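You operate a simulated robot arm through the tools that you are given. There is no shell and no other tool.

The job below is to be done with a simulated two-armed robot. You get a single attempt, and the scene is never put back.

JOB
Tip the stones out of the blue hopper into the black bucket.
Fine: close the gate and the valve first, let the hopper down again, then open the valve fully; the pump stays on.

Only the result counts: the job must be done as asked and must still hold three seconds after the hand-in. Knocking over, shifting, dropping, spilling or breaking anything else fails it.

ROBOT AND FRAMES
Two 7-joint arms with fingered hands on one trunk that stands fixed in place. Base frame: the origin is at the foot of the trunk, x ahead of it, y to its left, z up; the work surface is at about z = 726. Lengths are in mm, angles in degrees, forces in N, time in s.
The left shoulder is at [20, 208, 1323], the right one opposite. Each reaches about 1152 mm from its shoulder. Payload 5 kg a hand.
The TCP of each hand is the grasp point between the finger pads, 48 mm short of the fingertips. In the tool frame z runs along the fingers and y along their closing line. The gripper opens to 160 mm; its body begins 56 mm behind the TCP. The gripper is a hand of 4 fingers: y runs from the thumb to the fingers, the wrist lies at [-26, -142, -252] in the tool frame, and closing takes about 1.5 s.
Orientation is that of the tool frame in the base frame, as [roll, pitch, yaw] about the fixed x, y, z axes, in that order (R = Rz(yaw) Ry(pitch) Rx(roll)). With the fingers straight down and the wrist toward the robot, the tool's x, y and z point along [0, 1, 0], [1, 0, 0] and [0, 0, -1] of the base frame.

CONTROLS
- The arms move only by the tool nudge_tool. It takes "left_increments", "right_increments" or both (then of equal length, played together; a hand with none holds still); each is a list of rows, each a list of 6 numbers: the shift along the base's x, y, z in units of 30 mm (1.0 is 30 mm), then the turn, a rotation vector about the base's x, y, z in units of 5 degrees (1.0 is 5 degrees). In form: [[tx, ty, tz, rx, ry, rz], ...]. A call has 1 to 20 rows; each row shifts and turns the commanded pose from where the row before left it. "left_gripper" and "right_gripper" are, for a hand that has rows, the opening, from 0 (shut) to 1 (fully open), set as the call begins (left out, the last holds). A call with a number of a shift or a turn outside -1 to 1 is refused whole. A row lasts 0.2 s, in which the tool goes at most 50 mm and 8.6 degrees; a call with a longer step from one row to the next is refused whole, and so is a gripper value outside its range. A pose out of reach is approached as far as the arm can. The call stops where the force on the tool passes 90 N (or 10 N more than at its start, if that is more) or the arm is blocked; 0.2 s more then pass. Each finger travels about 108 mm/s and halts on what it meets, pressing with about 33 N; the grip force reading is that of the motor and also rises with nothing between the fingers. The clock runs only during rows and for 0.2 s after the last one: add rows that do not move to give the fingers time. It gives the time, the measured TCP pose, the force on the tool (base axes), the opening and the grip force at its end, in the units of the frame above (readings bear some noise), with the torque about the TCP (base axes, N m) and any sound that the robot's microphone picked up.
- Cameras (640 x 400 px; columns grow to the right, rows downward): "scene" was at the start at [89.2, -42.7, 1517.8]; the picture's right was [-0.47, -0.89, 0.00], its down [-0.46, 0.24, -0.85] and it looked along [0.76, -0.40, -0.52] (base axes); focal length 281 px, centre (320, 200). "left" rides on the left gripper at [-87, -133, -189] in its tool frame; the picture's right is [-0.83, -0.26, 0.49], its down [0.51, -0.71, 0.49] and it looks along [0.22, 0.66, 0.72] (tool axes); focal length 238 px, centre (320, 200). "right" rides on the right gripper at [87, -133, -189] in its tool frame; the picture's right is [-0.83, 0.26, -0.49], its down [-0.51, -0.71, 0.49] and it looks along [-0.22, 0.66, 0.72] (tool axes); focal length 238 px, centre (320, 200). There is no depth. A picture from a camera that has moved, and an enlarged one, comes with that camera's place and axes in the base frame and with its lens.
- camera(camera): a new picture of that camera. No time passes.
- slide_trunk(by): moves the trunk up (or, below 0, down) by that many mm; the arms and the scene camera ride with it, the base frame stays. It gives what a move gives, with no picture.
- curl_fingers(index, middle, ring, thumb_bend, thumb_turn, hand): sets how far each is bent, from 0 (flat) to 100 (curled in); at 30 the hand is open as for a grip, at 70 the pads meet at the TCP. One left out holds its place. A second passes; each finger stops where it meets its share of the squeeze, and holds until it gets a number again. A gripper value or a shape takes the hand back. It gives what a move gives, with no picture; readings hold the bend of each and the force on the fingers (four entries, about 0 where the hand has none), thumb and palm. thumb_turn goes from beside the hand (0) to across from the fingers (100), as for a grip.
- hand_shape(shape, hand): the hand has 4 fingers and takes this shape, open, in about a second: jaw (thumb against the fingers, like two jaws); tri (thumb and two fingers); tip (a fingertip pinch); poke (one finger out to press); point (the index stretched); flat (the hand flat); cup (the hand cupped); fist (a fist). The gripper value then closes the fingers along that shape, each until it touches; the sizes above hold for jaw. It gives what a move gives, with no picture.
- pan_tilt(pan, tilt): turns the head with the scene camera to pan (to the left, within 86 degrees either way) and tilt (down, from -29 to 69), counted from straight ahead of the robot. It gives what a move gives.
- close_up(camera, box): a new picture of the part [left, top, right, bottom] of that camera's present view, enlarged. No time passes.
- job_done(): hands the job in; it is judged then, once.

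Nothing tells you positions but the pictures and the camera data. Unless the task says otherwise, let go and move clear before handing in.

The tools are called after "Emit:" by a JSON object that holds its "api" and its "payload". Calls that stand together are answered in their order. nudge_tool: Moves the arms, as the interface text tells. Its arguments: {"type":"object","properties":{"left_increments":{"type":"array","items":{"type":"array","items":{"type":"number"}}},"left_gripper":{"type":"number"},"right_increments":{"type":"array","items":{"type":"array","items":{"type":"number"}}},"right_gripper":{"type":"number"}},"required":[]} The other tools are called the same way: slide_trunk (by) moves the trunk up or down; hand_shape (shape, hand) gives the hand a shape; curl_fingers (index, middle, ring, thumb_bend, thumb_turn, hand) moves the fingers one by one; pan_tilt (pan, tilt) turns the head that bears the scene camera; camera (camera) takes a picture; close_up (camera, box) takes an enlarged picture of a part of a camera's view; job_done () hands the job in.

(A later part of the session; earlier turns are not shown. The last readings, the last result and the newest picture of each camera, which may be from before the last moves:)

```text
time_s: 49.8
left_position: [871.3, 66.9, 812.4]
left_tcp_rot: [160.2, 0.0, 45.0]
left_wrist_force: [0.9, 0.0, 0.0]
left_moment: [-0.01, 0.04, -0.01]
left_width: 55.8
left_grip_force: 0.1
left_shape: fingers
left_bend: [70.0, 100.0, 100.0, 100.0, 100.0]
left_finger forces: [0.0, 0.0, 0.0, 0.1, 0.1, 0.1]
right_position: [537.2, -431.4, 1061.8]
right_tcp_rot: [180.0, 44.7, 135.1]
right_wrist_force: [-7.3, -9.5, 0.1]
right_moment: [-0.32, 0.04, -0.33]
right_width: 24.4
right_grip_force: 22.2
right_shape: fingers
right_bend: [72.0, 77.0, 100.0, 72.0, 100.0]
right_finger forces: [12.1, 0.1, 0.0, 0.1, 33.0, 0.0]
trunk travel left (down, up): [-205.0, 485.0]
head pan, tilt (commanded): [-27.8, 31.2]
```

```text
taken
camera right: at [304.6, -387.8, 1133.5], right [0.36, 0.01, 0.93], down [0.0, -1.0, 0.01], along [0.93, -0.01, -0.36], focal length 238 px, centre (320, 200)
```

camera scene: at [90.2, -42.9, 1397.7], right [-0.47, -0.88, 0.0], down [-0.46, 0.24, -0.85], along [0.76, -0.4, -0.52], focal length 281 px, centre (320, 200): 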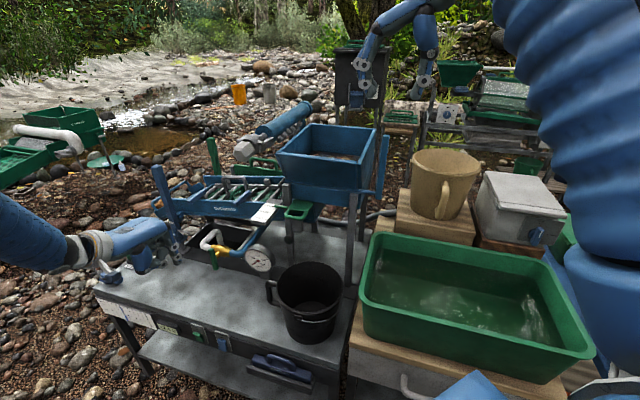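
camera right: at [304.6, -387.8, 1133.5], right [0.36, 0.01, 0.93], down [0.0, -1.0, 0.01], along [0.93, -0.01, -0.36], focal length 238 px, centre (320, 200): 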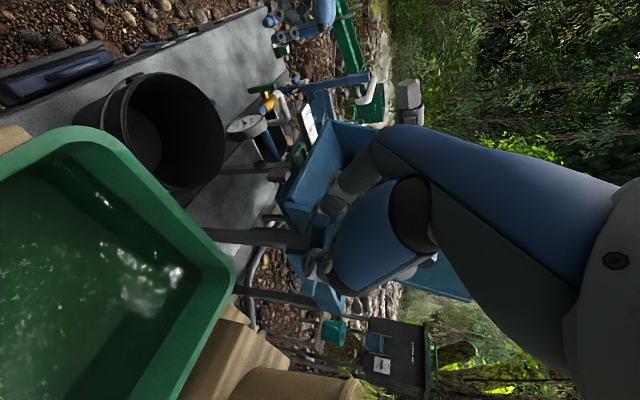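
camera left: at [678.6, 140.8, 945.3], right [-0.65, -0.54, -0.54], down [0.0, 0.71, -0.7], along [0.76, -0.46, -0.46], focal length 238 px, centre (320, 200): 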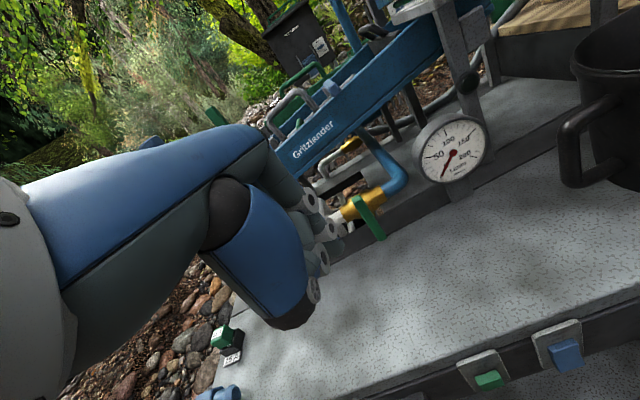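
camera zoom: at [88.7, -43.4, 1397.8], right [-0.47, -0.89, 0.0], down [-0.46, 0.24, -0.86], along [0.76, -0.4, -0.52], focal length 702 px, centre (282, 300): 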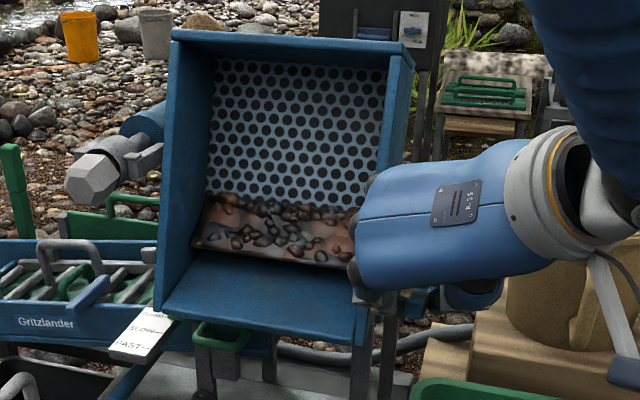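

The pinch still holds (index 12 N, thumb 33 N). I'll continue tipping to about 70°, easing the hand's tilt back as the lever pivots.

Emit:
{"api": "nudge_tool", "payload": {"right_increments": [[-0.053, 0.053, -0.178, 0.21, 0.21, 0], [-0.053, 0.053, -0.178, 0.21, 0.21, 0], [-0.038, 0.038, -0.183, 0.28, 0.28, 0], [-0.038, 0.038, -0.183, 0.28, 0.28, 0]]}}

Emit:
{"api": "close_up", "payload": {"camera": "scene", "box": [240, 80, 430, 330]}}

Emit:
{"api": "close_up", "payload": {"camera": "right", "box": [200, 100, 420, 320]}}

```text
time_s: 50.8
left_position: [872.2, 67.8, 812.6]
left_tcp_rot: [160.2, 0.0, 45.0]
left_wrist_force: [0.5, 0.1, 1.3]
left_moment: [0.03, 0.05, 0.01]
left_width: 55.4
left_grip_force: 0.1
left_shape: fingers
left_bend: [70.0, 100.0, 100.0, 100.0, 100.0]
left_finger forces: [0.0, 0.0, 0.0, 0.0, 0.1, 0.0]
right_position: [531.7, -426.8, 1037.5]
right_tcp_rot: [-180.0, 38.0, 134.9]
right_wrist_force: [2.6, -21.6, -0.5]
right_moment: [-0.68, -0.27, -0.42]
right_width: 24.3
right_grip_force: 22.4
right_shape: fingers
right_bend: [72.0, 77.0, 100.0, 72.0, 100.0]
right_finger forces: [10.1, 0.0, 0.0, 0.1, 35.0, 0.0]
trunk travel left (down, up): [-205.0, 485.0]
head pan, tilt (commanded): [-27.8, 31.2]
```

```text
1.60 times, centred on (335, 205) of scene
camera zoom: at [89.7, -44.9, 1397.7], right [-0.47, -0.88, 0.0], down [-0.46, 0.24, -0.85], along [0.76, -0.4, -0.52], focal length 449 px, centre (296, 192)
```

zoom: 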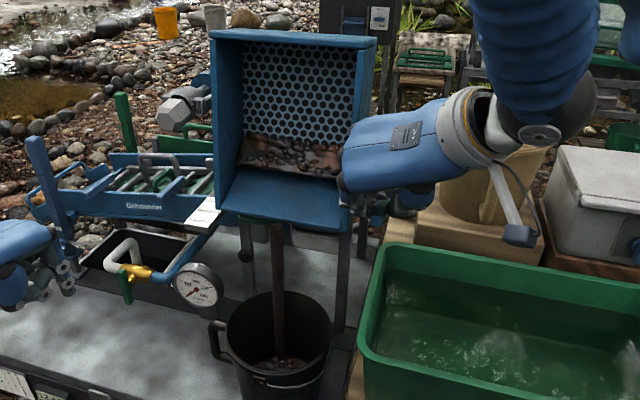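

```text
1.82 times, centred on (310, 210) of right
camera zoom: at [308.1, -390.4, 1133.5], right [0.44, -0.07, 0.9], down [-0.01, -1.0, -0.08], along [0.9, 0.03, -0.44], focal length 433 px, centre (338, 182)
```

zoom: 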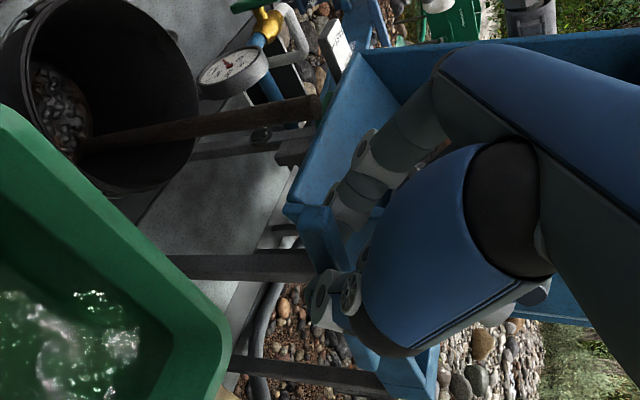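

The stones are pouring in a stream from the lip straight into the bucket. I'll hold this angle and let them run out.

Emit:
{"api": "nudge_tool", "payload": {"right_increments": [[0, 0, 0, 0, 0, 0], [0, 0, 0, 0, 0, 0], [0, 0, 0, 0, 0, 0], [0, 0, 0, 0, 0, 0], [0, 0, 0, 0, 0, 0], [0, 0, 0, 0, 0, 0], [0, 0, 0, 0, 0, 0], [0, 0, 0, 0, 0, 0], [0, 0, 0, 0, 0, 0], [0, 0, 0, 0, 0, 0]]}}

Emit:
{"api": "close_up", "payload": {"camera": "scene", "box": [240, 80, 430, 330]}}

Emit:
{"api": "close_up", "payload": {"camera": "right", "box": [180, 100, 360, 280]}}

```text
time_s: 53.0
left_position: [872.7, 68.6, 812.1]
left_tcp_rot: [160.3, 0.0, 45.0]
left_wrist_force: [0.3, -0.4, -0.1]
left_moment: [0.02, -0.01, 0.01]
left_width: 55.5
left_grip_force: 0.0
left_shape: fingers
left_bend: [70.0, 100.0, 100.0, 100.0, 100.0]
left_finger forces: [0.0, 0.0, 0.0, 0.0, 0.1, 0.0]
right_position: [532.5, -427.2, 1037.4]
right_tcp_rot: [-180.0, 37.9, 135.1]
right_wrist_force: [4.0, -24.1, -2.3]
right_moment: [-0.74, -0.26, -0.4]
right_width: 24.6
right_grip_force: 22.8
right_shape: fingers
right_bend: [72.0, 77.0, 100.0, 72.0, 100.0]
right_finger forces: [9.7, 0.0, 0.0, 0.0, 35.9, 0.0]
trunk travel left (down, up): [-205.0, 485.0]
head pan, tilt (commanded): [-27.8, 31.2]
```

```text
1.60 times, centred on (335, 205) of scene
camera zoom: at [89.9, -44.8, 1397.7], right [-0.47, -0.89, 0.0], down [-0.46, 0.24, -0.85], along [0.76, -0.4, -0.52], focal length 449 px, centre (296, 192)
```

zoom: 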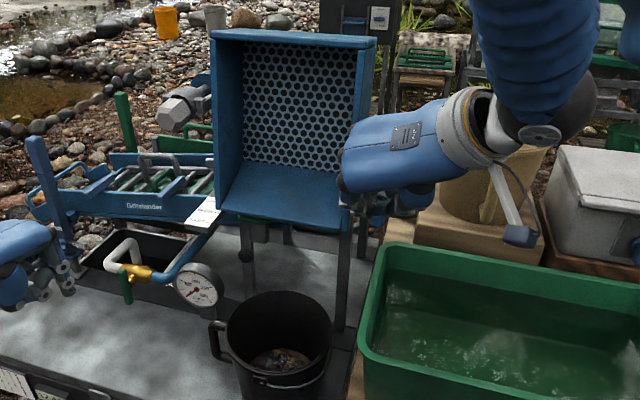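

```text
2.22 times, centred on (270, 190) of right
camera zoom: at [307.9, -390.0, 1133.3], right [0.44, -0.07, 0.9], down [-0.01, -1.0, -0.08], along [0.9, 0.03, -0.44], focal length 530 px, centre (431, 222)
```

zoom: 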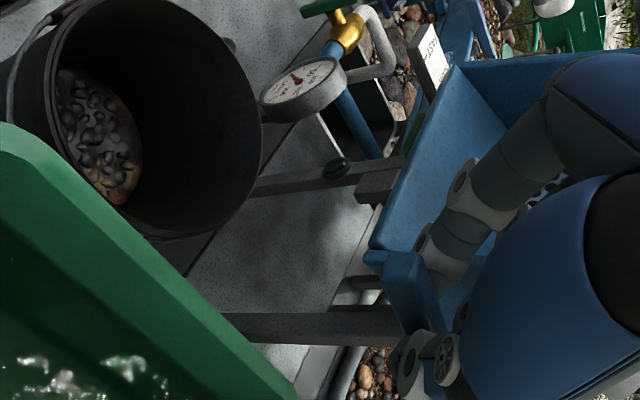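

The stones are in the bucket and the hopper appears empty. I'll check closely for leftovers before letting it down.

Emit:
{"api": "close_up", "payload": {"camera": "scene", "box": [290, 85, 390, 190]}}

Emit:
{"api": "close_up", "payload": {"camera": "scene", "box": [240, 220, 360, 350]}}

```text
3.81 times, centred on (340, 138) of scene
camera zoom: at [89.9, -44.8, 1397.7], right [-0.47, -0.89, 0.0], down [-0.46, 0.24, -0.85], along [0.76, -0.4, -0.52], focal length 1070 px, centre (244, 438)
```

zoom: 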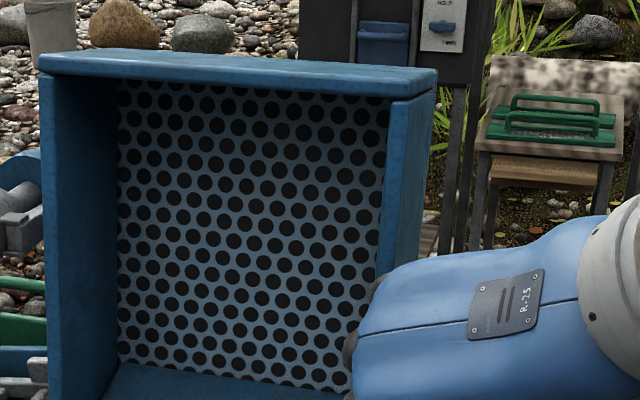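

```text
3.08 times, centred on (300, 285) of scene
camera zoom: at [89.9, -44.8, 1397.7], right [-0.47, -0.89, 0.0], down [-0.46, 0.24, -0.85], along [0.76, -0.4, -0.52], focal length 864 px, centre (382, -62)
```

zoom: 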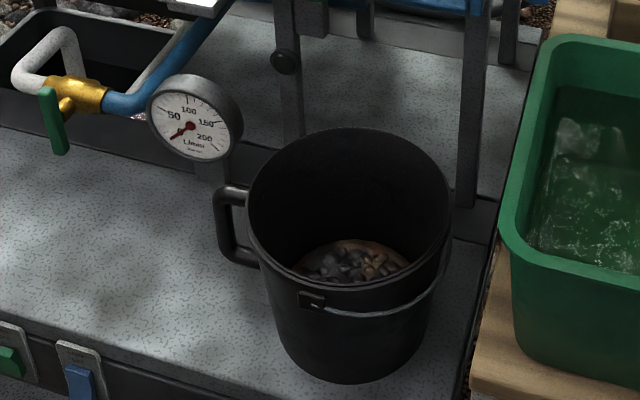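

The hopper is empty and all the stones are in the bucket. I'll bring the lever back slowly along the same arc to the balance point.

Emit:
{"api": "nudge_tool", "payload": {"right_increments": [[0.047, -0.047, 0.193, -0.07, -0.07, 0], [0.047, -0.047, 0.193, -0.07, -0.07, 0], [0.058, -0.058, 0.188, -0.07, -0.07, 0], [0.058, -0.058, 0.188, -0.07, -0.07, 0], [0.073, -0.073, 0.183, 0, 0, 0], [0.073, -0.073, 0.183, 0, 0, 0], [0.085, -0.085, 0.175, 0, 0, 0], [0.085, -0.085, 0.175, 0, 0, 0]]}}

Emit:
{"api": "close_up", "payload": {"camera": "scene", "box": [240, 80, 430, 240]}}

Emit:
{"api": "close_up", "payload": {"camera": "right", "box": [220, 120, 400, 320]}}

```text
time_s: 54.8
left_position: [871.4, 68.6, 814.6]
left_tcp_rot: [160.0, 0.0, 45.0]
left_wrist_force: [0.1, -0.6, -0.2]
left_moment: [0.0, -0.03, 0.01]
left_width: 55.6
left_grip_force: 0.1
left_shape: fingers
left_bend: [70.0, 100.0, 100.0, 100.0, 100.0]
left_finger forces: [0.0, 0.0, 0.0, 0.1, 0.0, 0.0]
right_position: [545.7, -442.6, 1084.0]
right_tcp_rot: [180.0, 40.2, 135.0]
right_wrist_force: [-17.9, 2.8, 3.9]
right_moment: [0.36, 0.53, -0.11]
right_width: 23.4
right_grip_force: 21.7
right_shape: fingers
right_bend: [73.0, 89.0, 100.0, 72.0, 100.0]
right_finger forces: [16.6, 0.1, 0.0, 0.1, 27.0, 0.0]
trunk travel left (down, up): [-205.0, 485.0]
head pan, tilt (commanded): [-27.8, 31.2]
```

```text
2.50 times, centred on (335, 160) of scene
camera zoom: at [87.6, -42.3, 1398.0], right [-0.47, -0.89, 0.0], down [-0.46, 0.24, -0.86], along [0.76, -0.4, -0.52], focal length 702 px, centre (282, 300)
```

zoom: 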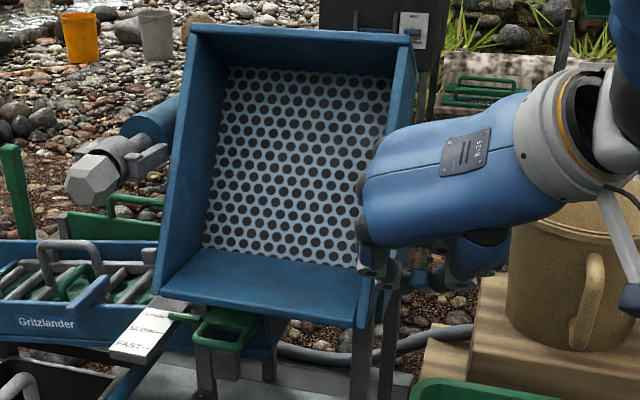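

```text
2.00 times, centred on (310, 220) of right
camera zoom: at [319.4, -402.9, 1172.0], right [0.41, -0.05, 0.91], down [0.0, -1.0, -0.05], along [0.91, 0.02, -0.41], focal length 477 px, centre (340, 160)
```

zoom: 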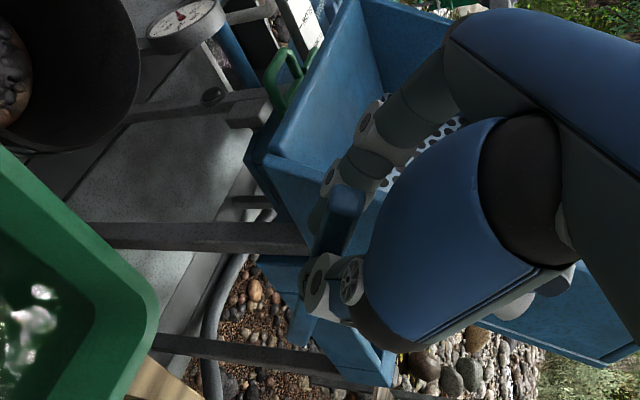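

The hopper is back at about 50°, near balance. Before letting its weight come down, I'll re-engage the full grip so the other fingers hook behind the lever again.

Emit:
{"api": "nudge_tool", "payload": {"right_increments": [[0, 0, 0, 0, 0, 0], [0, 0, 0, 0, 0, 0], [0, 0, 0, 0, 0, 0], [0, 0, 0, 0, 0, 0]], "right_gripper": 0.0}}

```text
time_s: 55.8
left_position: [872.7, 68.5, 812.8]
left_tcp_rot: [160.2, 0.0, 45.1]
left_wrist_force: [0.1, 0.0, 0.1]
left_moment: [0.01, 0.02, 0.0]
left_width: 55.5
left_grip_force: 0.0
left_shape: fingers
left_bend: [70.0, 100.0, 100.0, 100.0, 100.0]
left_finger forces: [0.1, 0.0, 0.1, 0.1, 0.1, 0.0]
right_position: [548.0, -442.4, 1082.9]
right_tcp_rot: [180.0, 39.9, 134.9]
right_wrist_force: [3.9, -5.4, -0.7]
right_moment: [0.0, -0.26, -0.15]
right_width: 6.1
right_grip_force: 33.2
right_shape: jaw
right_bend: [72.0, 70.0, 70.0, 73.0, 100.0]
right_finger forces: [19.6, 0.1, 0.0, 0.1, 24.0, 0.0]
trunk travel left (down, up): [-205.0, 485.0]
head pan, tilt (commanded): [-27.8, 31.2]
```

Grip is solid and the forces are low. I'll lower from 50° to about 30°.

Emit:
{"api": "nudge_tool", "payload": {"right_increments": [[0.1025, -0.1025, 0.172, 0.177, 0.177, 0], [0.1025, -0.1025, 0.172, 0.177, 0.177, 0], [0.113, -0.113, 0.158, 0.177, 0.177, 0], [0.113, -0.113, 0.158, 0.177, 0.177, 0], [0.123, -0.123, 0.147, 0.177, 0.177, 0], [0.123, -0.123, 0.147, 0.177, 0.177, 0], [0.13, -0.13, 0.128, 0.177, 0.177, 0], [0.13, -0.13, 0.128, 0.177, 0.177, 0]]}}

Emit:
{"api": "close_up", "payload": {"camera": "scene", "box": [240, 80, 430, 240]}}

```text
time_s: 57.6
left_position: [873.0, 67.8, 813.5]
left_tcp_rot: [160.2, 0.0, 44.9]
left_wrist_force: [0.0, -0.1, -0.6]
left_moment: [0.02, 0.0, 0.02]
left_width: 55.4
left_grip_force: 0.1
left_shape: fingers
left_bend: [70.0, 100.0, 100.0, 100.0, 100.0]
left_finger forces: [0.0, 0.1, 0.0, 0.0, 0.1, 0.0]
right_position: [574.6, -470.3, 1120.5]
right_tcp_rot: [180.0, 29.9, 135.0]
right_wrist_force: [-3.5, -2.8, 0.3]
right_moment: [0.29, 0.13, -0.07]
right_width: 6.2
right_grip_force: 33.4
right_shape: jaw
right_bend: [73.0, 70.0, 70.0, 73.0, 100.0]
right_finger forces: [20.5, 0.1, 0.0, 0.0, 26.9, 0.1]
trunk travel left (down, up): [-205.0, 485.0]
head pan, tilt (commanded): [-27.8, 31.2]
```

```text
2.50 times, centred on (335, 160) of scene
camera zoom: at [88.9, -42.9, 1397.8], right [-0.47, -0.89, 0.0], down [-0.46, 0.24, -0.86], along [0.76, -0.4, -0.52], focal length 702 px, centre (282, 300)
```

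zoom: 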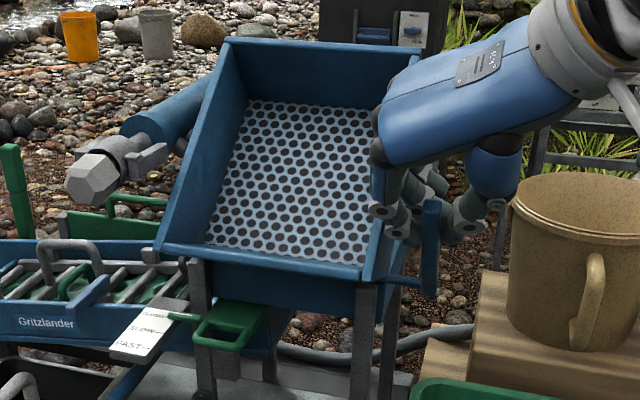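

The load stays light. I'll lower on to about 10°.

Emit:
{"api": "nudge_tool", "payload": {"right_increments": [[0.146, -0.146, 0.12, 0.354, 0.354, 0], [0.146, -0.146, 0.12, 0.354, 0.354, 0], [0.154, -0.154, 0.103, 0.354, 0.354, 0], [0.154, -0.154, 0.103, 0.354, 0.354, 0], [0.159, -0.159, 0.082, 0.354, 0.354, 0], [0.159, -0.159, 0.082, 0.354, 0.354, 0], [0.164, -0.164, 0.063, 0.354, 0.354, 0], [0.164, -0.164, 0.063, 0.354, 0.354, 0]]}}

Emit:
{"api": "nudge_tool", "payload": {"right_increments": [[0.1, -0.1, 0.025, 0.212, 0.212, 0], [0.1, -0.1, 0.025, 0.212, 0.212, 0], [0.1, -0.1, 0.02, 0.212, 0.212, 0], [0.1, -0.1, 0.015, 0.212, 0.212, 0], [0.1, -0.1, 0.012, 0.212, 0.212, 0]]}}

Emit:
{"api": "close_up", "payload": {"camera": "scene", "box": [270, 90, 430, 220]}}

```text
time_s: 59.4
left_position: [872.4, 69.6, 812.7]
left_tcp_rot: [160.2, 0.0, 45.0]
left_wrist_force: [-0.3, -0.2, -0.5]
left_moment: [0.01, 0.04, -0.02]
left_width: 55.5
left_grip_force: 0.1
left_shape: fingers
left_bend: [70.0, 100.0, 100.0, 100.0, 100.0]
left_finger forces: [0.0, 0.1, 0.0, 0.1, 0.0, 0.0]
right_position: [614.2, -508.2, 1139.7]
right_tcp_rot: [-180.0, 9.9, 134.9]
right_wrist_force: [1.5, -3.5, -3.6]
right_moment: [0.28, -0.02, -0.14]
right_width: 5.9
right_grip_force: 33.3
right_shape: jaw
right_bend: [72.0, 70.0, 70.0, 73.0, 100.0]
right_finger forces: [21.3, 0.1, 0.0, 0.0, 25.4, 0.1]
trunk travel left (down, up): [-205.0, 485.0]
head pan, tilt (commanded): [-27.8, 31.2]
```

```text
time_s: 60.6
left_position: [872.1, 68.6, 812.5]
left_tcp_rot: [160.2, 0.1, 45.1]
left_wrist_force: [1.1, -0.6, 0.3]
left_moment: [0.01, -0.02, -0.01]
left_width: 55.9
left_grip_force: 0.1
left_shape: fingers
left_bend: [70.0, 100.0, 100.0, 100.0, 100.0]
left_finger forces: [0.1, 0.0, 0.0, 0.1, 0.0, 0.0]
right_position: [628.0, -523.1, 1142.1]
right_tcp_rot: [180.0, 2.3, 135.0]
right_wrist_force: [0.4, -3.1, -7.0]
right_moment: [0.19, -0.02, -0.23]
right_width: 5.9
right_grip_force: 33.1
right_shape: jaw
right_bend: [72.0, 70.0, 70.0, 73.0, 100.0]
right_finger forces: [21.1, 0.0, 0.0, 0.0, 24.6, 0.0]
trunk travel left (down, up): [-205.0, 485.0]
head pan, tilt (commanded): [-27.8, 31.2]
```

```text
3.08 times, centred on (350, 155) of scene
camera zoom: at [89.9, -43.2, 1397.7], right [-0.47, -0.89, 0.0], down [-0.46, 0.24, -0.85], along [0.76, -0.4, -0.52], focal length 864 px, centre (228, 338)
```

zoom: 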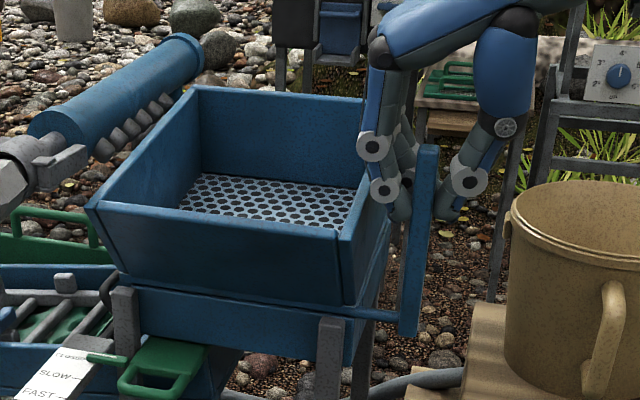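

The hopper is almost seated, with about 3° left. I'll ease it fully down.

Emit:
{"api": "nudge_tool", "payload": {"right_increments": [[0.08, -0.08, 0.01, 0.11, 0.11, 0], [0.08, -0.08, 0.005, 0.11, 0.11, 0], [0.06, -0.06, 0, 0.1, 0.1, 0], [0.05, -0.05, 0, 0, 0, 0]]}}

Emit:
{"api": "close_up", "payload": {"camera": "scene", "box": [270, 90, 430, 220]}}

```text
time_s: 61.6
left_position: [872.4, 67.5, 811.5]
left_tcp_rot: [160.2, 0.2, 45.0]
left_wrist_force: [-0.1, 0.0, 0.2]
left_moment: [-0.03, -0.01, -0.01]
left_width: 55.3
left_grip_force: 0.0
left_shape: fingers
left_bend: [70.0, 100.0, 100.0, 100.0, 100.0]
left_finger forces: [0.0, 0.1, 0.0, 0.0, 0.1, 0.0]
right_position: [637.0, -530.8, 1143.1]
right_tcp_rot: [180.0, 0.1, 135.0]
right_wrist_force: [-1.3, -0.3, -9.6]
right_moment: [0.25, 0.05, -0.17]
right_width: 5.8
right_grip_force: 33.3
right_shape: jaw
right_bend: [72.0, 70.0, 70.0, 73.0, 100.0]
right_finger forces: [20.4, 0.1, 0.1, 0.1, 23.7, 0.0]
trunk travel left (down, up): [-205.0, 485.0]
head pan, tilt (commanded): [-27.8, 31.2]
```

```text
3.08 times, centred on (350, 155) of scene
camera zoom: at [90.0, -43.2, 1397.7], right [-0.47, -0.89, 0.0], down [-0.46, 0.24, -0.85], along [0.76, -0.4, -0.52], focal length 864 px, centre (228, 338)
```

zoom: 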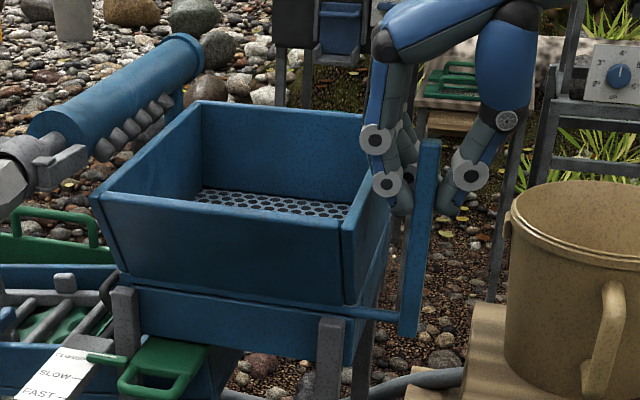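

The hopper looks fully seated, matching the starting picture. I'll open the fingers and lift straight off the lever.

Emit:
{"api": "nudge_tool", "payload": {"right_increments": [[0, 0, 0, 0, 0, 0], [0, 0, 0, 0, 0, 0], [0, 0, 0, 0, 0, 0]], "right_gripper": 0.3}}

Emit:
{"api": "close_up", "payload": {"camera": "scene", "box": [270, 90, 430, 220]}}

Emit:
{"api": "close_up", "payload": {"camera": "right", "box": [220, 120, 400, 320]}}

```text
time_s: 62.4
left_position: [871.5, 68.5, 813.6]
left_tcp_rot: [160.2, 0.1, 45.0]
left_wrist_force: [-0.2, 0.1, -0.4]
left_moment: [0.07, 0.0, -0.01]
left_width: 55.5
left_grip_force: 0.0
left_shape: fingers
left_bend: [70.0, 100.0, 100.0, 100.0, 100.0]
left_finger forces: [0.0, 0.0, 0.0, 0.0, 0.0, 0.1]
right_position: [636.4, -530.4, 1143.9]
right_tcp_rot: [-180.0, 0.1, 135.0]
right_wrist_force: [0.2, 0.5, 0.3]
right_moment: [-0.05, 0.02, 0.03]
right_width: 47.5
right_grip_force: 0.0
right_shape: jaw
right_bend: [74.0, 54.0, 52.0, 74.0, 100.0]
right_finger forces: [0.0, 0.0, 0.0, 0.0, 0.0, 0.0]
trunk travel left (down, up): [-205.0, 485.0]
head pan, tilt (commanded): [-27.8, 31.2]
```

```text
3.08 times, centred on (350, 155) of scene
camera zoom: at [89.4, -42.5, 1397.8], right [-0.47, -0.89, 0.0], down [-0.46, 0.24, -0.85], along [0.76, -0.4, -0.52], focal length 864 px, centre (228, 338)
```

zoom: 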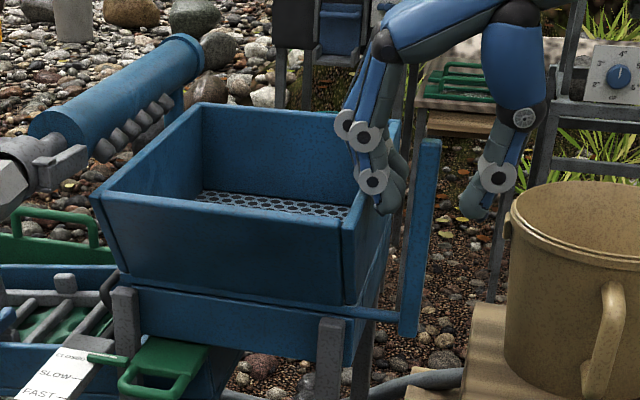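

```text
2.00 times, centred on (310, 220) of right
camera zoom: at [480.9, -562.7, 1331.9], right [0.77, -0.41, 0.49], down [-0.14, -0.86, -0.49], along [0.62, 0.31, -0.72], focal length 477 px, centre (340, 160)
```

zoom: 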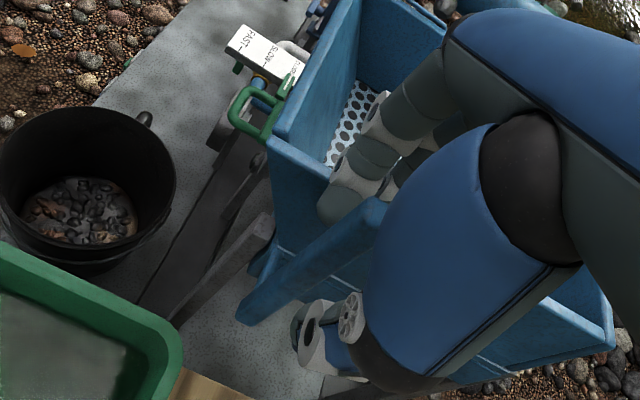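

The hopper stays seated. I'll lift the right hand clear and draw it back towards the robot.

Emit:
{"api": "nudge_tool", "payload": {"right_increments": [[0, 0, 0.5, 0, 0, 0], [0, 0, 1, 0, 0, 0], [0, 0, 1, 0, 0, 0], [0, 0, 1, 0, 0, 0], [0, 0, 1, 0, 0, 0], [0, 0, 1, 0, 0, 0], [-0.75, 0.1, 0, 0, 0, -1], [-0.75, 0.1, 0, 0, 0, -1], [-0.75, 0.1, 0, 0, 0, -1], [-0.75, 0.1, 0, 0, 0, -1], [-0.75, 0.1, 0, 0, 0, -1], [-0.75, 0.1, 0, 0, 0, -1], [-0.5, 0, 0, 0, 0, -1]]}}

Emit:
{"api": "camera", "payload": {"camera": "scene"}}

Emit:
{"api": "close_up", "payload": {"camera": "scene", "box": [240, 90, 400, 230]}}

Emit:
{"api": "close_up", "payload": {"camera": "scene", "box": [140, 190, 290, 290]}}

Emit:
{"api": "camera", "payload": {"camera": "right"}}

```text
time_s: 65.2
left_position: [872.3, 68.8, 812.5]
left_tcp_rot: [160.2, 0.0, 45.1]
left_wrist_force: [0.6, 0.5, 0.0]
left_moment: [-0.02, 0.01, -0.01]
left_width: 55.8
left_grip_force: 0.0
left_shape: fingers
left_bend: [70.0, 100.0, 100.0, 100.0, 100.0]
left_finger forces: [0.1, 0.0, 0.1, 0.0, 0.1, 0.0]
right_position: [485.7, -511.8, 1310.9]
right_tcp_rot: [-179.9, 0.1, 100.0]
right_wrist_force: [0.0, 0.9, -0.3]
right_moment: [-0.05, -0.03, -0.01]
right_width: 47.5
right_grip_force: 0.1
right_shape: jaw
right_bend: [74.0, 54.0, 52.0, 74.0, 100.0]
right_finger forces: [0.0, 0.0, 0.1, 0.0, 0.0, 0.1]
trunk travel left (down, up): [-205.0, 485.0]
head pan, tilt (commanded): [-27.8, 31.2]
```

```text
taken
camera scene: at [89.1, -42.3, 1397.8], right [-0.47, -0.89, 0.0], down [-0.46, 0.24, -0.86], along [0.76, -0.4, -0.52], focal length 281 px, centre (320, 200)
```

scene: 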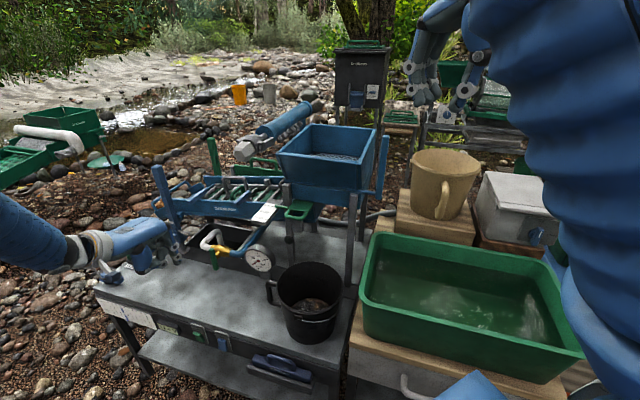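

```text
2.86 times, centred on (320, 160) of scene
camera zoom: at [89.1, -42.3, 1397.8], right [-0.47, -0.89, 0.0], down [-0.46, 0.24, -0.86], along [0.76, -0.4, -0.52], focal length 802 px, centre (320, 314)
```

zoom: 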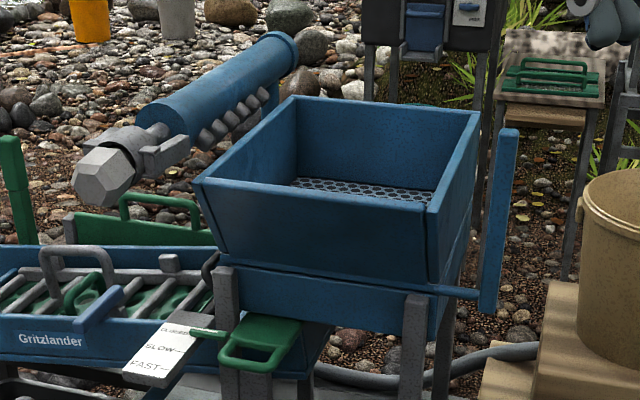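

```text
4.00 times, centred on (215, 240) of scene
camera zoom: at [89.1, -42.3, 1397.8], right [-0.47, -0.89, 0.0], down [-0.46, 0.24, -0.86], along [0.76, -0.4, -0.52], focal length 1123 px, centre (740, 40)
```

zoom: 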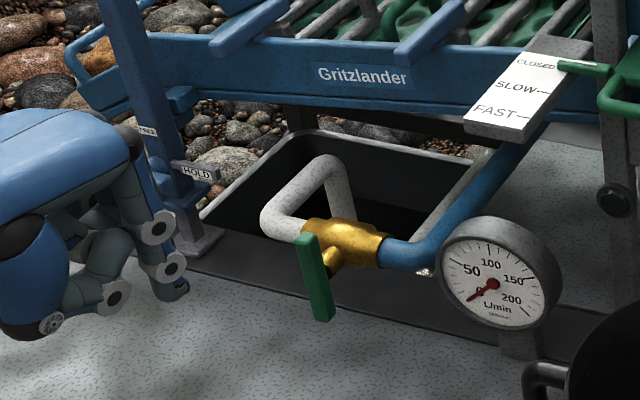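

```text
taken
camera right: at [340.4, -448.4, 1499.4], right [0.4, -0.78, 0.49], down [-0.61, -0.62, -0.49], along [0.68, -0.1, -0.72], focal length 238 px, centre (320, 200)
```

right: 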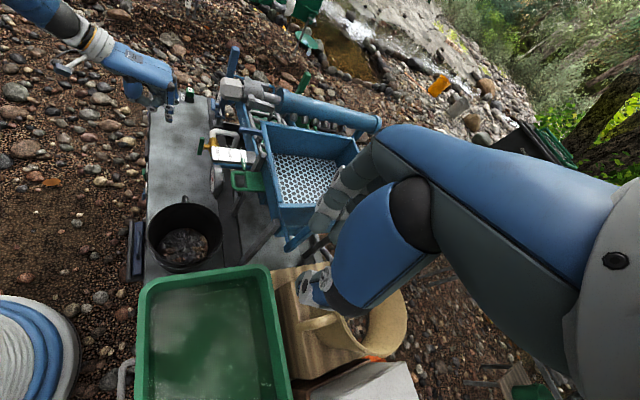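

The hopper is down and empty, the gate is CLOSED, and the right hand is clear. Now to open the valve fully, I'll bring the left index to the right side of the upright handle's top end.

Emit:
{"api": "nudge_tool", "payload": {"left_increments": [[-0.46, -0.6, -0.35, 0, 0, 0], [-0.46, -0.6, -0.35, 0, 0, 0], [-0.46, -0.6, -0.35, 0, 0, 0], [-0.46, -0.6, -0.35, 0, 0, 0]]}}

Emit:
{"api": "close_up", "payload": {"camera": "scene", "box": [150, 190, 290, 290]}}

Emit:
{"api": "close_up", "payload": {"camera": "right", "box": [120, 60, 280, 180]}}

```text
time_s: 66.2
left_position: [816.1, -4.4, 772.0]
left_tcp_rot: [160.2, -0.1, 45.2]
left_wrist_force: [-0.1, -0.1, 2.1]
left_moment: [0.03, 0.08, -0.03]
left_width: 55.8
left_grip_force: 0.2
left_shape: fingers
left_bend: [70.0, 100.0, 100.0, 100.0, 100.0]
left_finger forces: [0.0, 0.0, 0.0, 0.1, 0.1, 0.0]
right_position: [486.3, -512.2, 1310.8]
right_tcp_rot: [-180.0, 0.0, 100.1]
right_wrist_force: [0.2, -0.1, -0.6]
right_moment: [0.05, 0.0, 0.01]
right_width: 47.7
right_grip_force: 0.0
right_shape: jaw
right_bend: [74.0, 54.0, 52.0, 74.0, 100.0]
right_finger forces: [0.0, 0.1, 0.0, 0.0, 0.1, 0.1]
trunk travel left (down, up): [-205.0, 485.0]
head pan, tilt (commanded): [-27.8, 31.2]
```

```text
4.00 times, centred on (220, 240) of scene
camera zoom: at [89.3, -43.1, 1397.8], right [-0.47, -0.89, 0.0], down [-0.46, 0.24, -0.85], along [0.76, -0.4, -0.52], focal length 1123 px, centre (720, 40)
```

zoom: 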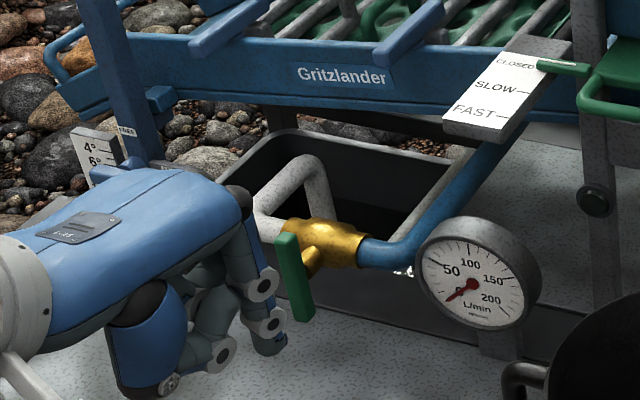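

```text
3.33 times, centred on (200, 120) of right
camera zoom: at [340.6, -449.6, 1499.1], right [0.4, -0.78, 0.49], down [-0.61, -0.62, -0.49], along [0.68, -0.1, -0.72], focal length 794 px, centre (720, 467)
```

zoom: 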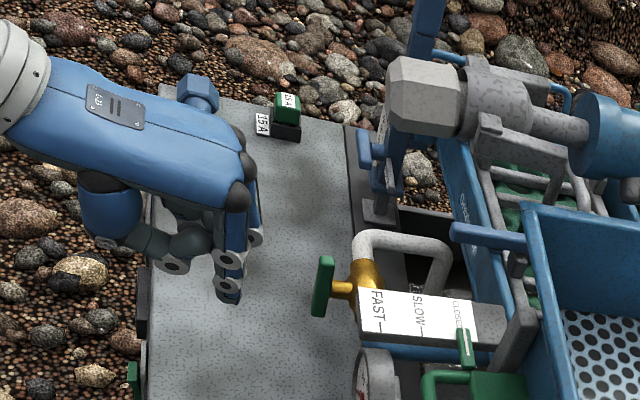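

The path to the right side of the handle is clear. I'll move forward into place.

Emit:
{"api": "nudge_tool", "payload": {"left_increments": [[0.69, -0.69, -0.15, 0, 0, 0], [0.69, -0.69, -0.15, 0, 0, 0], [0.69, -0.69, -0.15, 0, 0, 0]]}}

Emit:
{"api": "close_up", "payload": {"camera": "scene", "box": [170, 200, 290, 285]}}

Emit:
{"api": "close_up", "payload": {"camera": "right", "box": [140, 80, 260, 170]}}

```text
time_s: 67.0
left_position: [876.4, -67.9, 754.3]
left_tcp_rot: [160.3, 0.0, 45.1]
left_wrist_force: [0.5, 1.4, -0.2]
left_moment: [-0.04, 0.07, -0.04]
left_width: 55.5
left_grip_force: 0.0
left_shape: fingers
left_bend: [70.0, 100.0, 100.0, 100.0, 100.0]
left_finger forces: [0.0, 0.0, 0.0, 0.0, 0.0, 0.0]
right_position: [487.5, -512.7, 1310.2]
right_tcp_rot: [-179.9, 0.1, 100.0]
right_wrist_force: [0.0, -1.7, -1.2]
right_moment: [0.09, 0.09, 0.0]
right_width: 47.7
right_grip_force: 0.1
right_shape: jaw
right_bend: [74.0, 54.0, 52.0, 74.0, 100.0]
right_finger forces: [0.0, 0.0, 0.0, 0.0, 0.1, 0.1]
trunk travel left (down, up): [-205.0, 485.0]
head pan, tilt (commanded): [-27.8, 31.2]
```

```text
4.71 times, centred on (230, 242) of scene
camera zoom: at [90.1, -43.5, 1397.7], right [-0.47, -0.89, 0.0], down [-0.46, 0.24, -0.85], along [0.76, -0.4, -0.52], focal length 1321 px, centre (744, 0)
```

zoom: 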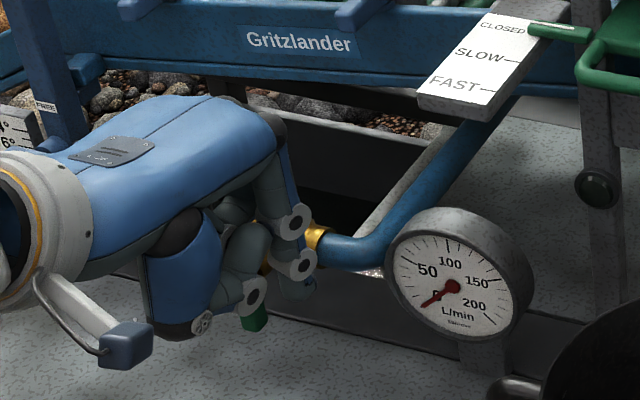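

```text
4.44 times, centred on (200, 125) of right
camera zoom: at [341.6, -449.9, 1498.6], right [0.4, -0.78, 0.49], down [-0.61, -0.62, -0.49], along [0.68, -0.1, -0.72], focal length 1059 px, centre (853, 533)
```

zoom: 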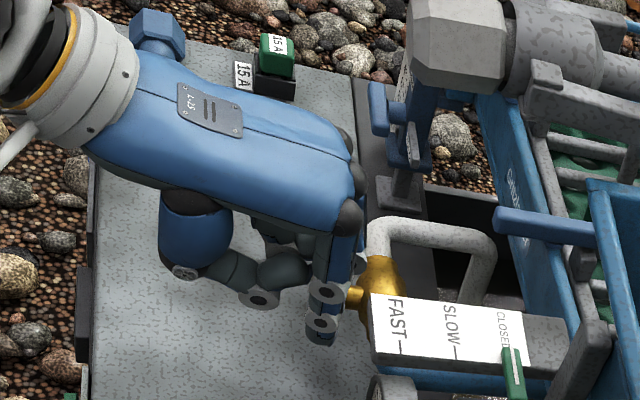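

The index is in place right of the handle without contact. I'll push to the left now and watch the gauge.

Emit:
{"api": "nudge_tool", "payload": {"left_increments": [[0.14, 0.14, 0, 0, 0, 0], [0.14, 0.14, 0, 0, 0, 0], [0.14, 0.14, 0, 0, 0, 0], [0.14, 0.14, 0, 0, 0, 0]]}}

Emit:
{"api": "close_up", "payload": {"camera": "scene", "box": [170, 200, 290, 285]}}

```text
time_s: 68.0
left_position: [893.7, -48.9, 757.5]
left_tcp_rot: [160.2, 0.1, 45.2]
left_wrist_force: [0.2, 0.8, -0.1]
left_moment: [0.0, -0.02, -0.02]
left_width: 55.4
left_grip_force: 0.0
left_shape: fingers
left_bend: [70.0, 100.0, 100.0, 100.0, 100.0]
left_finger forces: [0.1, 0.0, 0.1, 0.1, 0.0, 0.0]
right_position: [486.7, -511.7, 1312.1]
right_tcp_rot: [180.0, 0.2, 100.0]
right_wrist_force: [0.2, -0.2, 0.0]
right_moment: [-0.02, -0.01, -0.01]
right_width: 47.5
right_grip_force: 0.0
right_shape: jaw
right_bend: [74.0, 54.0, 52.0, 74.0, 100.0]
right_finger forces: [0.1, 0.0, 0.0, 0.0, 0.0, 0.0]
trunk travel left (down, up): [-205.0, 485.0]
head pan, tilt (commanded): [-27.8, 31.2]
```

```text
4.71 times, centred on (230, 242) of scene
camera zoom: at [89.3, -42.3, 1397.8], right [-0.47, -0.89, 0.0], down [-0.46, 0.24, -0.85], along [0.76, -0.4, -0.52], focal length 1321 px, centre (744, 0)
```

zoom: 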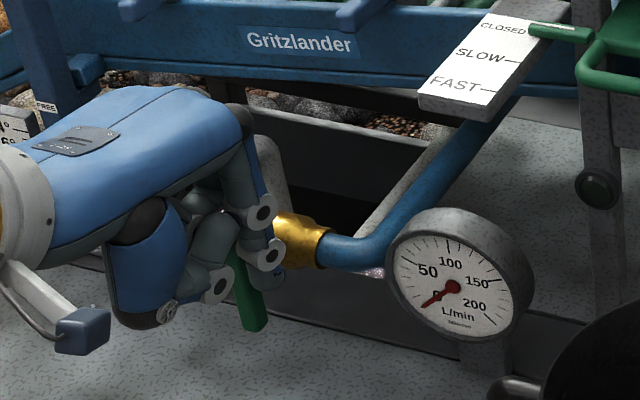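

The index is now touching distance from the handle. I'll continue pushing left.

Emit:
{"api": "nudge_tool", "payload": {"left_increments": [[0.14, 0.14, 0, 0, 0, 0], [0.14, 0.14, 0, 0, 0, 0], [0.14, 0.14, -0.05, 0, 0, 0]]}}

Emit:
{"api": "close_up", "payload": {"camera": "scene", "box": [170, 200, 290, 285]}}

```text
time_s: 68.8
left_position: [905.4, -38.5, 758.3]
left_tcp_rot: [160.1, 0.0, 45.0]
left_wrist_force: [-2.5, -1.4, 4.4]
left_moment: [-0.09, 0.1, -0.07]
left_width: 55.6
left_grip_force: 2.0
left_shape: fingers
left_bend: [70.0, 100.0, 100.0, 100.0, 100.0]
left_finger forces: [4.3, 0.1, 0.0, 0.0, 0.0, 0.0]
right_position: [485.2, -511.7, 1310.8]
right_tcp_rot: [-179.9, 0.2, 99.9]
right_wrist_force: [0.7, -0.7, -0.3]
right_moment: [0.01, 0.02, -0.03]
right_width: 47.6
right_grip_force: 0.1
right_shape: jaw
right_bend: [74.0, 54.0, 52.0, 74.0, 100.0]
right_finger forces: [0.0, 0.0, 0.1, 0.0, 0.0, 0.0]
trunk travel left (down, up): [-205.0, 485.0]
head pan, tilt (commanded): [-27.8, 31.2]
```

```text
4.71 times, centred on (230, 242) of scene
camera zoom: at [88.8, -42.6, 1397.9], right [-0.47, -0.88, 0.0], down [-0.46, 0.24, -0.86], along [0.76, -0.4, -0.52], focal length 1321 px, centre (744, 0)
```

zoom: 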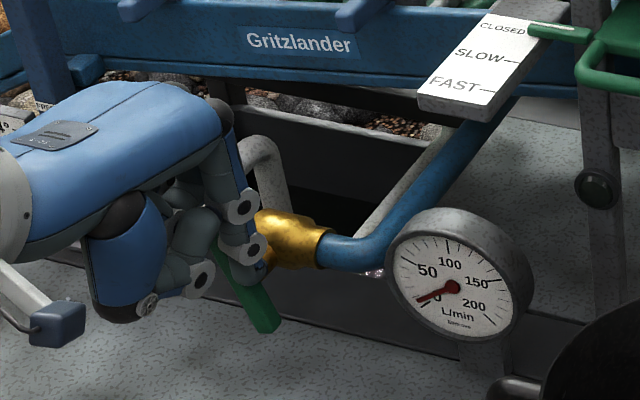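

The handle is turning and the gauge has started to rise. I'll follow the arc left and down.

Emit:
{"api": "nudge_tool", "payload": {"left_increments": [[0.12, 0.12, -0.12, 0, 0, 0], [0.12, 0.12, -0.15, 0, 0, 0], [0.12, 0.12, -0.15, 0, 0, 0]]}}

Emit:
{"api": "close_up", "payload": {"camera": "scene", "box": [170, 200, 290, 285]}}

```text
time_s: 69.6
left_position: [917.7, -29.1, 755.3]
left_tcp_rot: [159.2, -0.1, 44.9]
left_wrist_force: [-22.4, -3.7, 60.2]
left_moment: [-2.08, 0.87, -0.52]
left_width: 56.7
left_grip_force: 36.8
left_shape: fingers
left_bend: [70.0, 100.0, 100.0, 100.0, 100.0]
left_finger forces: [72.9, 0.1, 0.1, 0.1, 0.0, 0.1]
right_position: [481.9, -511.3, 1313.8]
right_tcp_rot: [179.8, 0.3, 100.2]
right_wrist_force: [-0.5, 0.8, -0.3]
right_moment: [-0.09, 0.06, 0.01]
right_width: 47.6
right_grip_force: 0.1
right_shape: jaw
right_bend: [74.0, 54.0, 52.0, 74.0, 100.0]
right_finger forces: [0.0, 0.0, 0.0, 0.0, 0.0, 0.0]
trunk travel left (down, up): [-205.0, 485.0]
head pan, tilt (commanded): [-27.8, 31.2]
```

```text
4.71 times, centred on (230, 242) of scene
camera zoom: at [83.4, -41.7, 1398.8], right [-0.47, -0.89, 0.0], down [-0.46, 0.24, -0.86], along [0.76, -0.4, -0.52], focal length 1321 px, centre (744, 0)
```

zoom: 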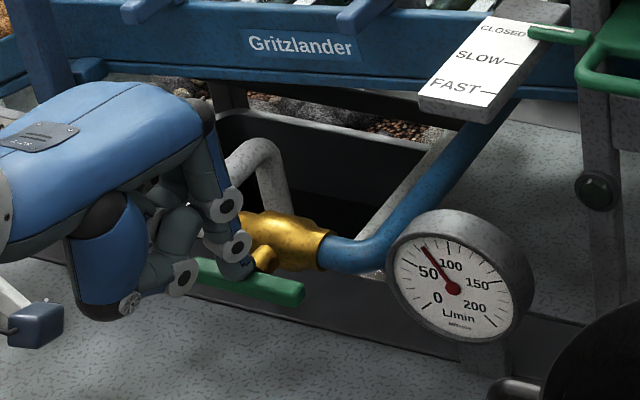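

The handle is now horizontal against its stop with 64 N of resistance, and the gauge shows about 75 L/min. I'll ease off upwards and back out.

Emit:
{"api": "nudge_tool", "payload": {"left_increments": [[0, 0, 0.4, 0, 0, 0], [0, 0, 0.5, 0, 0, 0], [-0.6, 0.6, 0.3, 0, 0, 0], [-0.6, 0.6, 0.3, 0, 0, 0], [-0.6, 0.6, 0.3, 0, 0, 0], [-0.6, 0.6, 0.3, 0, 0, 0]]}}

Emit:
{"api": "close_up", "payload": {"camera": "scene", "box": [170, 200, 290, 285]}}

Emit:
{"api": "close_up", "payload": {"camera": "right", "box": [140, 80, 260, 170]}}

Emit:
{"api": "camera", "payload": {"camera": "scene"}}

```text
time_s: 71.0
left_position: [844.6, 46.6, 806.2]
left_tcp_rot: [160.2, 0.0, 45.1]
left_wrist_force: [-0.3, 0.2, 1.4]
left_moment: [0.05, -0.02, 0.04]
left_width: 55.8
left_grip_force: 0.0
left_shape: fingers
left_bend: [70.0, 100.0, 100.0, 100.0, 100.0]
left_finger forces: [0.0, 0.1, 0.0, 0.1, 0.1, 0.0]
right_position: [485.5, -511.7, 1311.4]
right_tcp_rot: [-180.0, 0.3, 99.9]
right_wrist_force: [-0.4, 0.5, 0.5]
right_moment: [-0.07, -0.02, 0.01]
right_width: 47.8
right_grip_force: 0.0
right_shape: jaw
right_bend: [74.0, 54.0, 52.0, 74.0, 100.0]
right_finger forces: [0.0, 0.0, 0.1, 0.0, 0.0, 0.0]
trunk travel left (down, up): [-205.0, 485.0]
head pan, tilt (commanded): [-27.8, 31.2]
```

```text
4.71 times, centred on (230, 242) of scene
camera zoom: at [88.9, -42.1, 1397.9], right [-0.47, -0.88, 0.0], down [-0.46, 0.24, -0.86], along [0.76, -0.4, -0.52], focal length 1321 px, centre (744, 0)
```

zoom: 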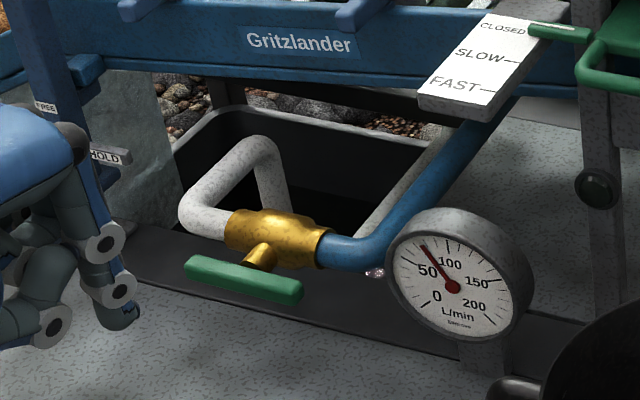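

```text
4.44 times, centred on (200, 125) of right
camera zoom: at [340.0, -448.5, 1499.6], right [0.4, -0.78, 0.49], down [-0.61, -0.62, -0.49], along [0.68, -0.1, -0.72], focal length 1059 px, centre (853, 533)
```

zoom: 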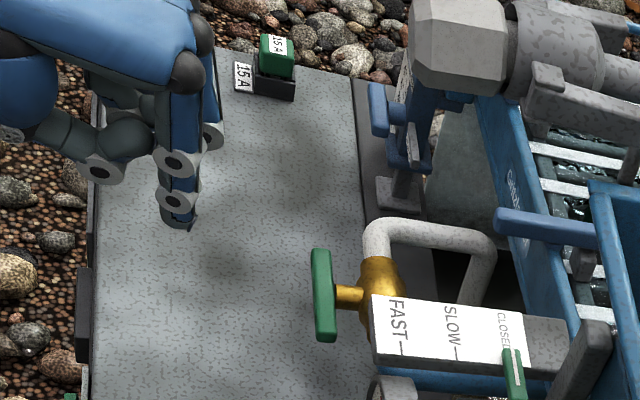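

```text
taken
camera scene: at [88.9, -42.1, 1397.9], right [-0.47, -0.88, 0.0], down [-0.46, 0.24, -0.86], along [0.76, -0.4, -0.52], focal length 281 px, centre (320, 200)
```

scene: 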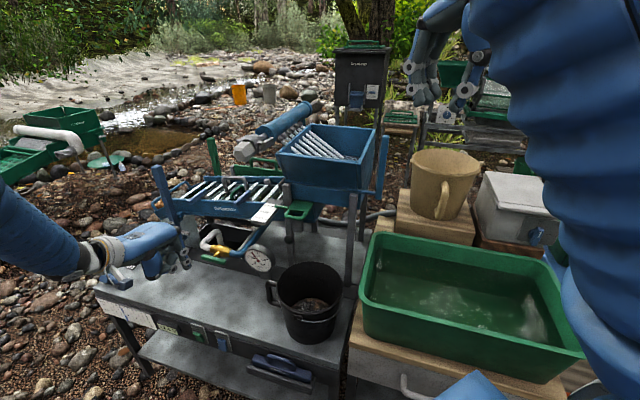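

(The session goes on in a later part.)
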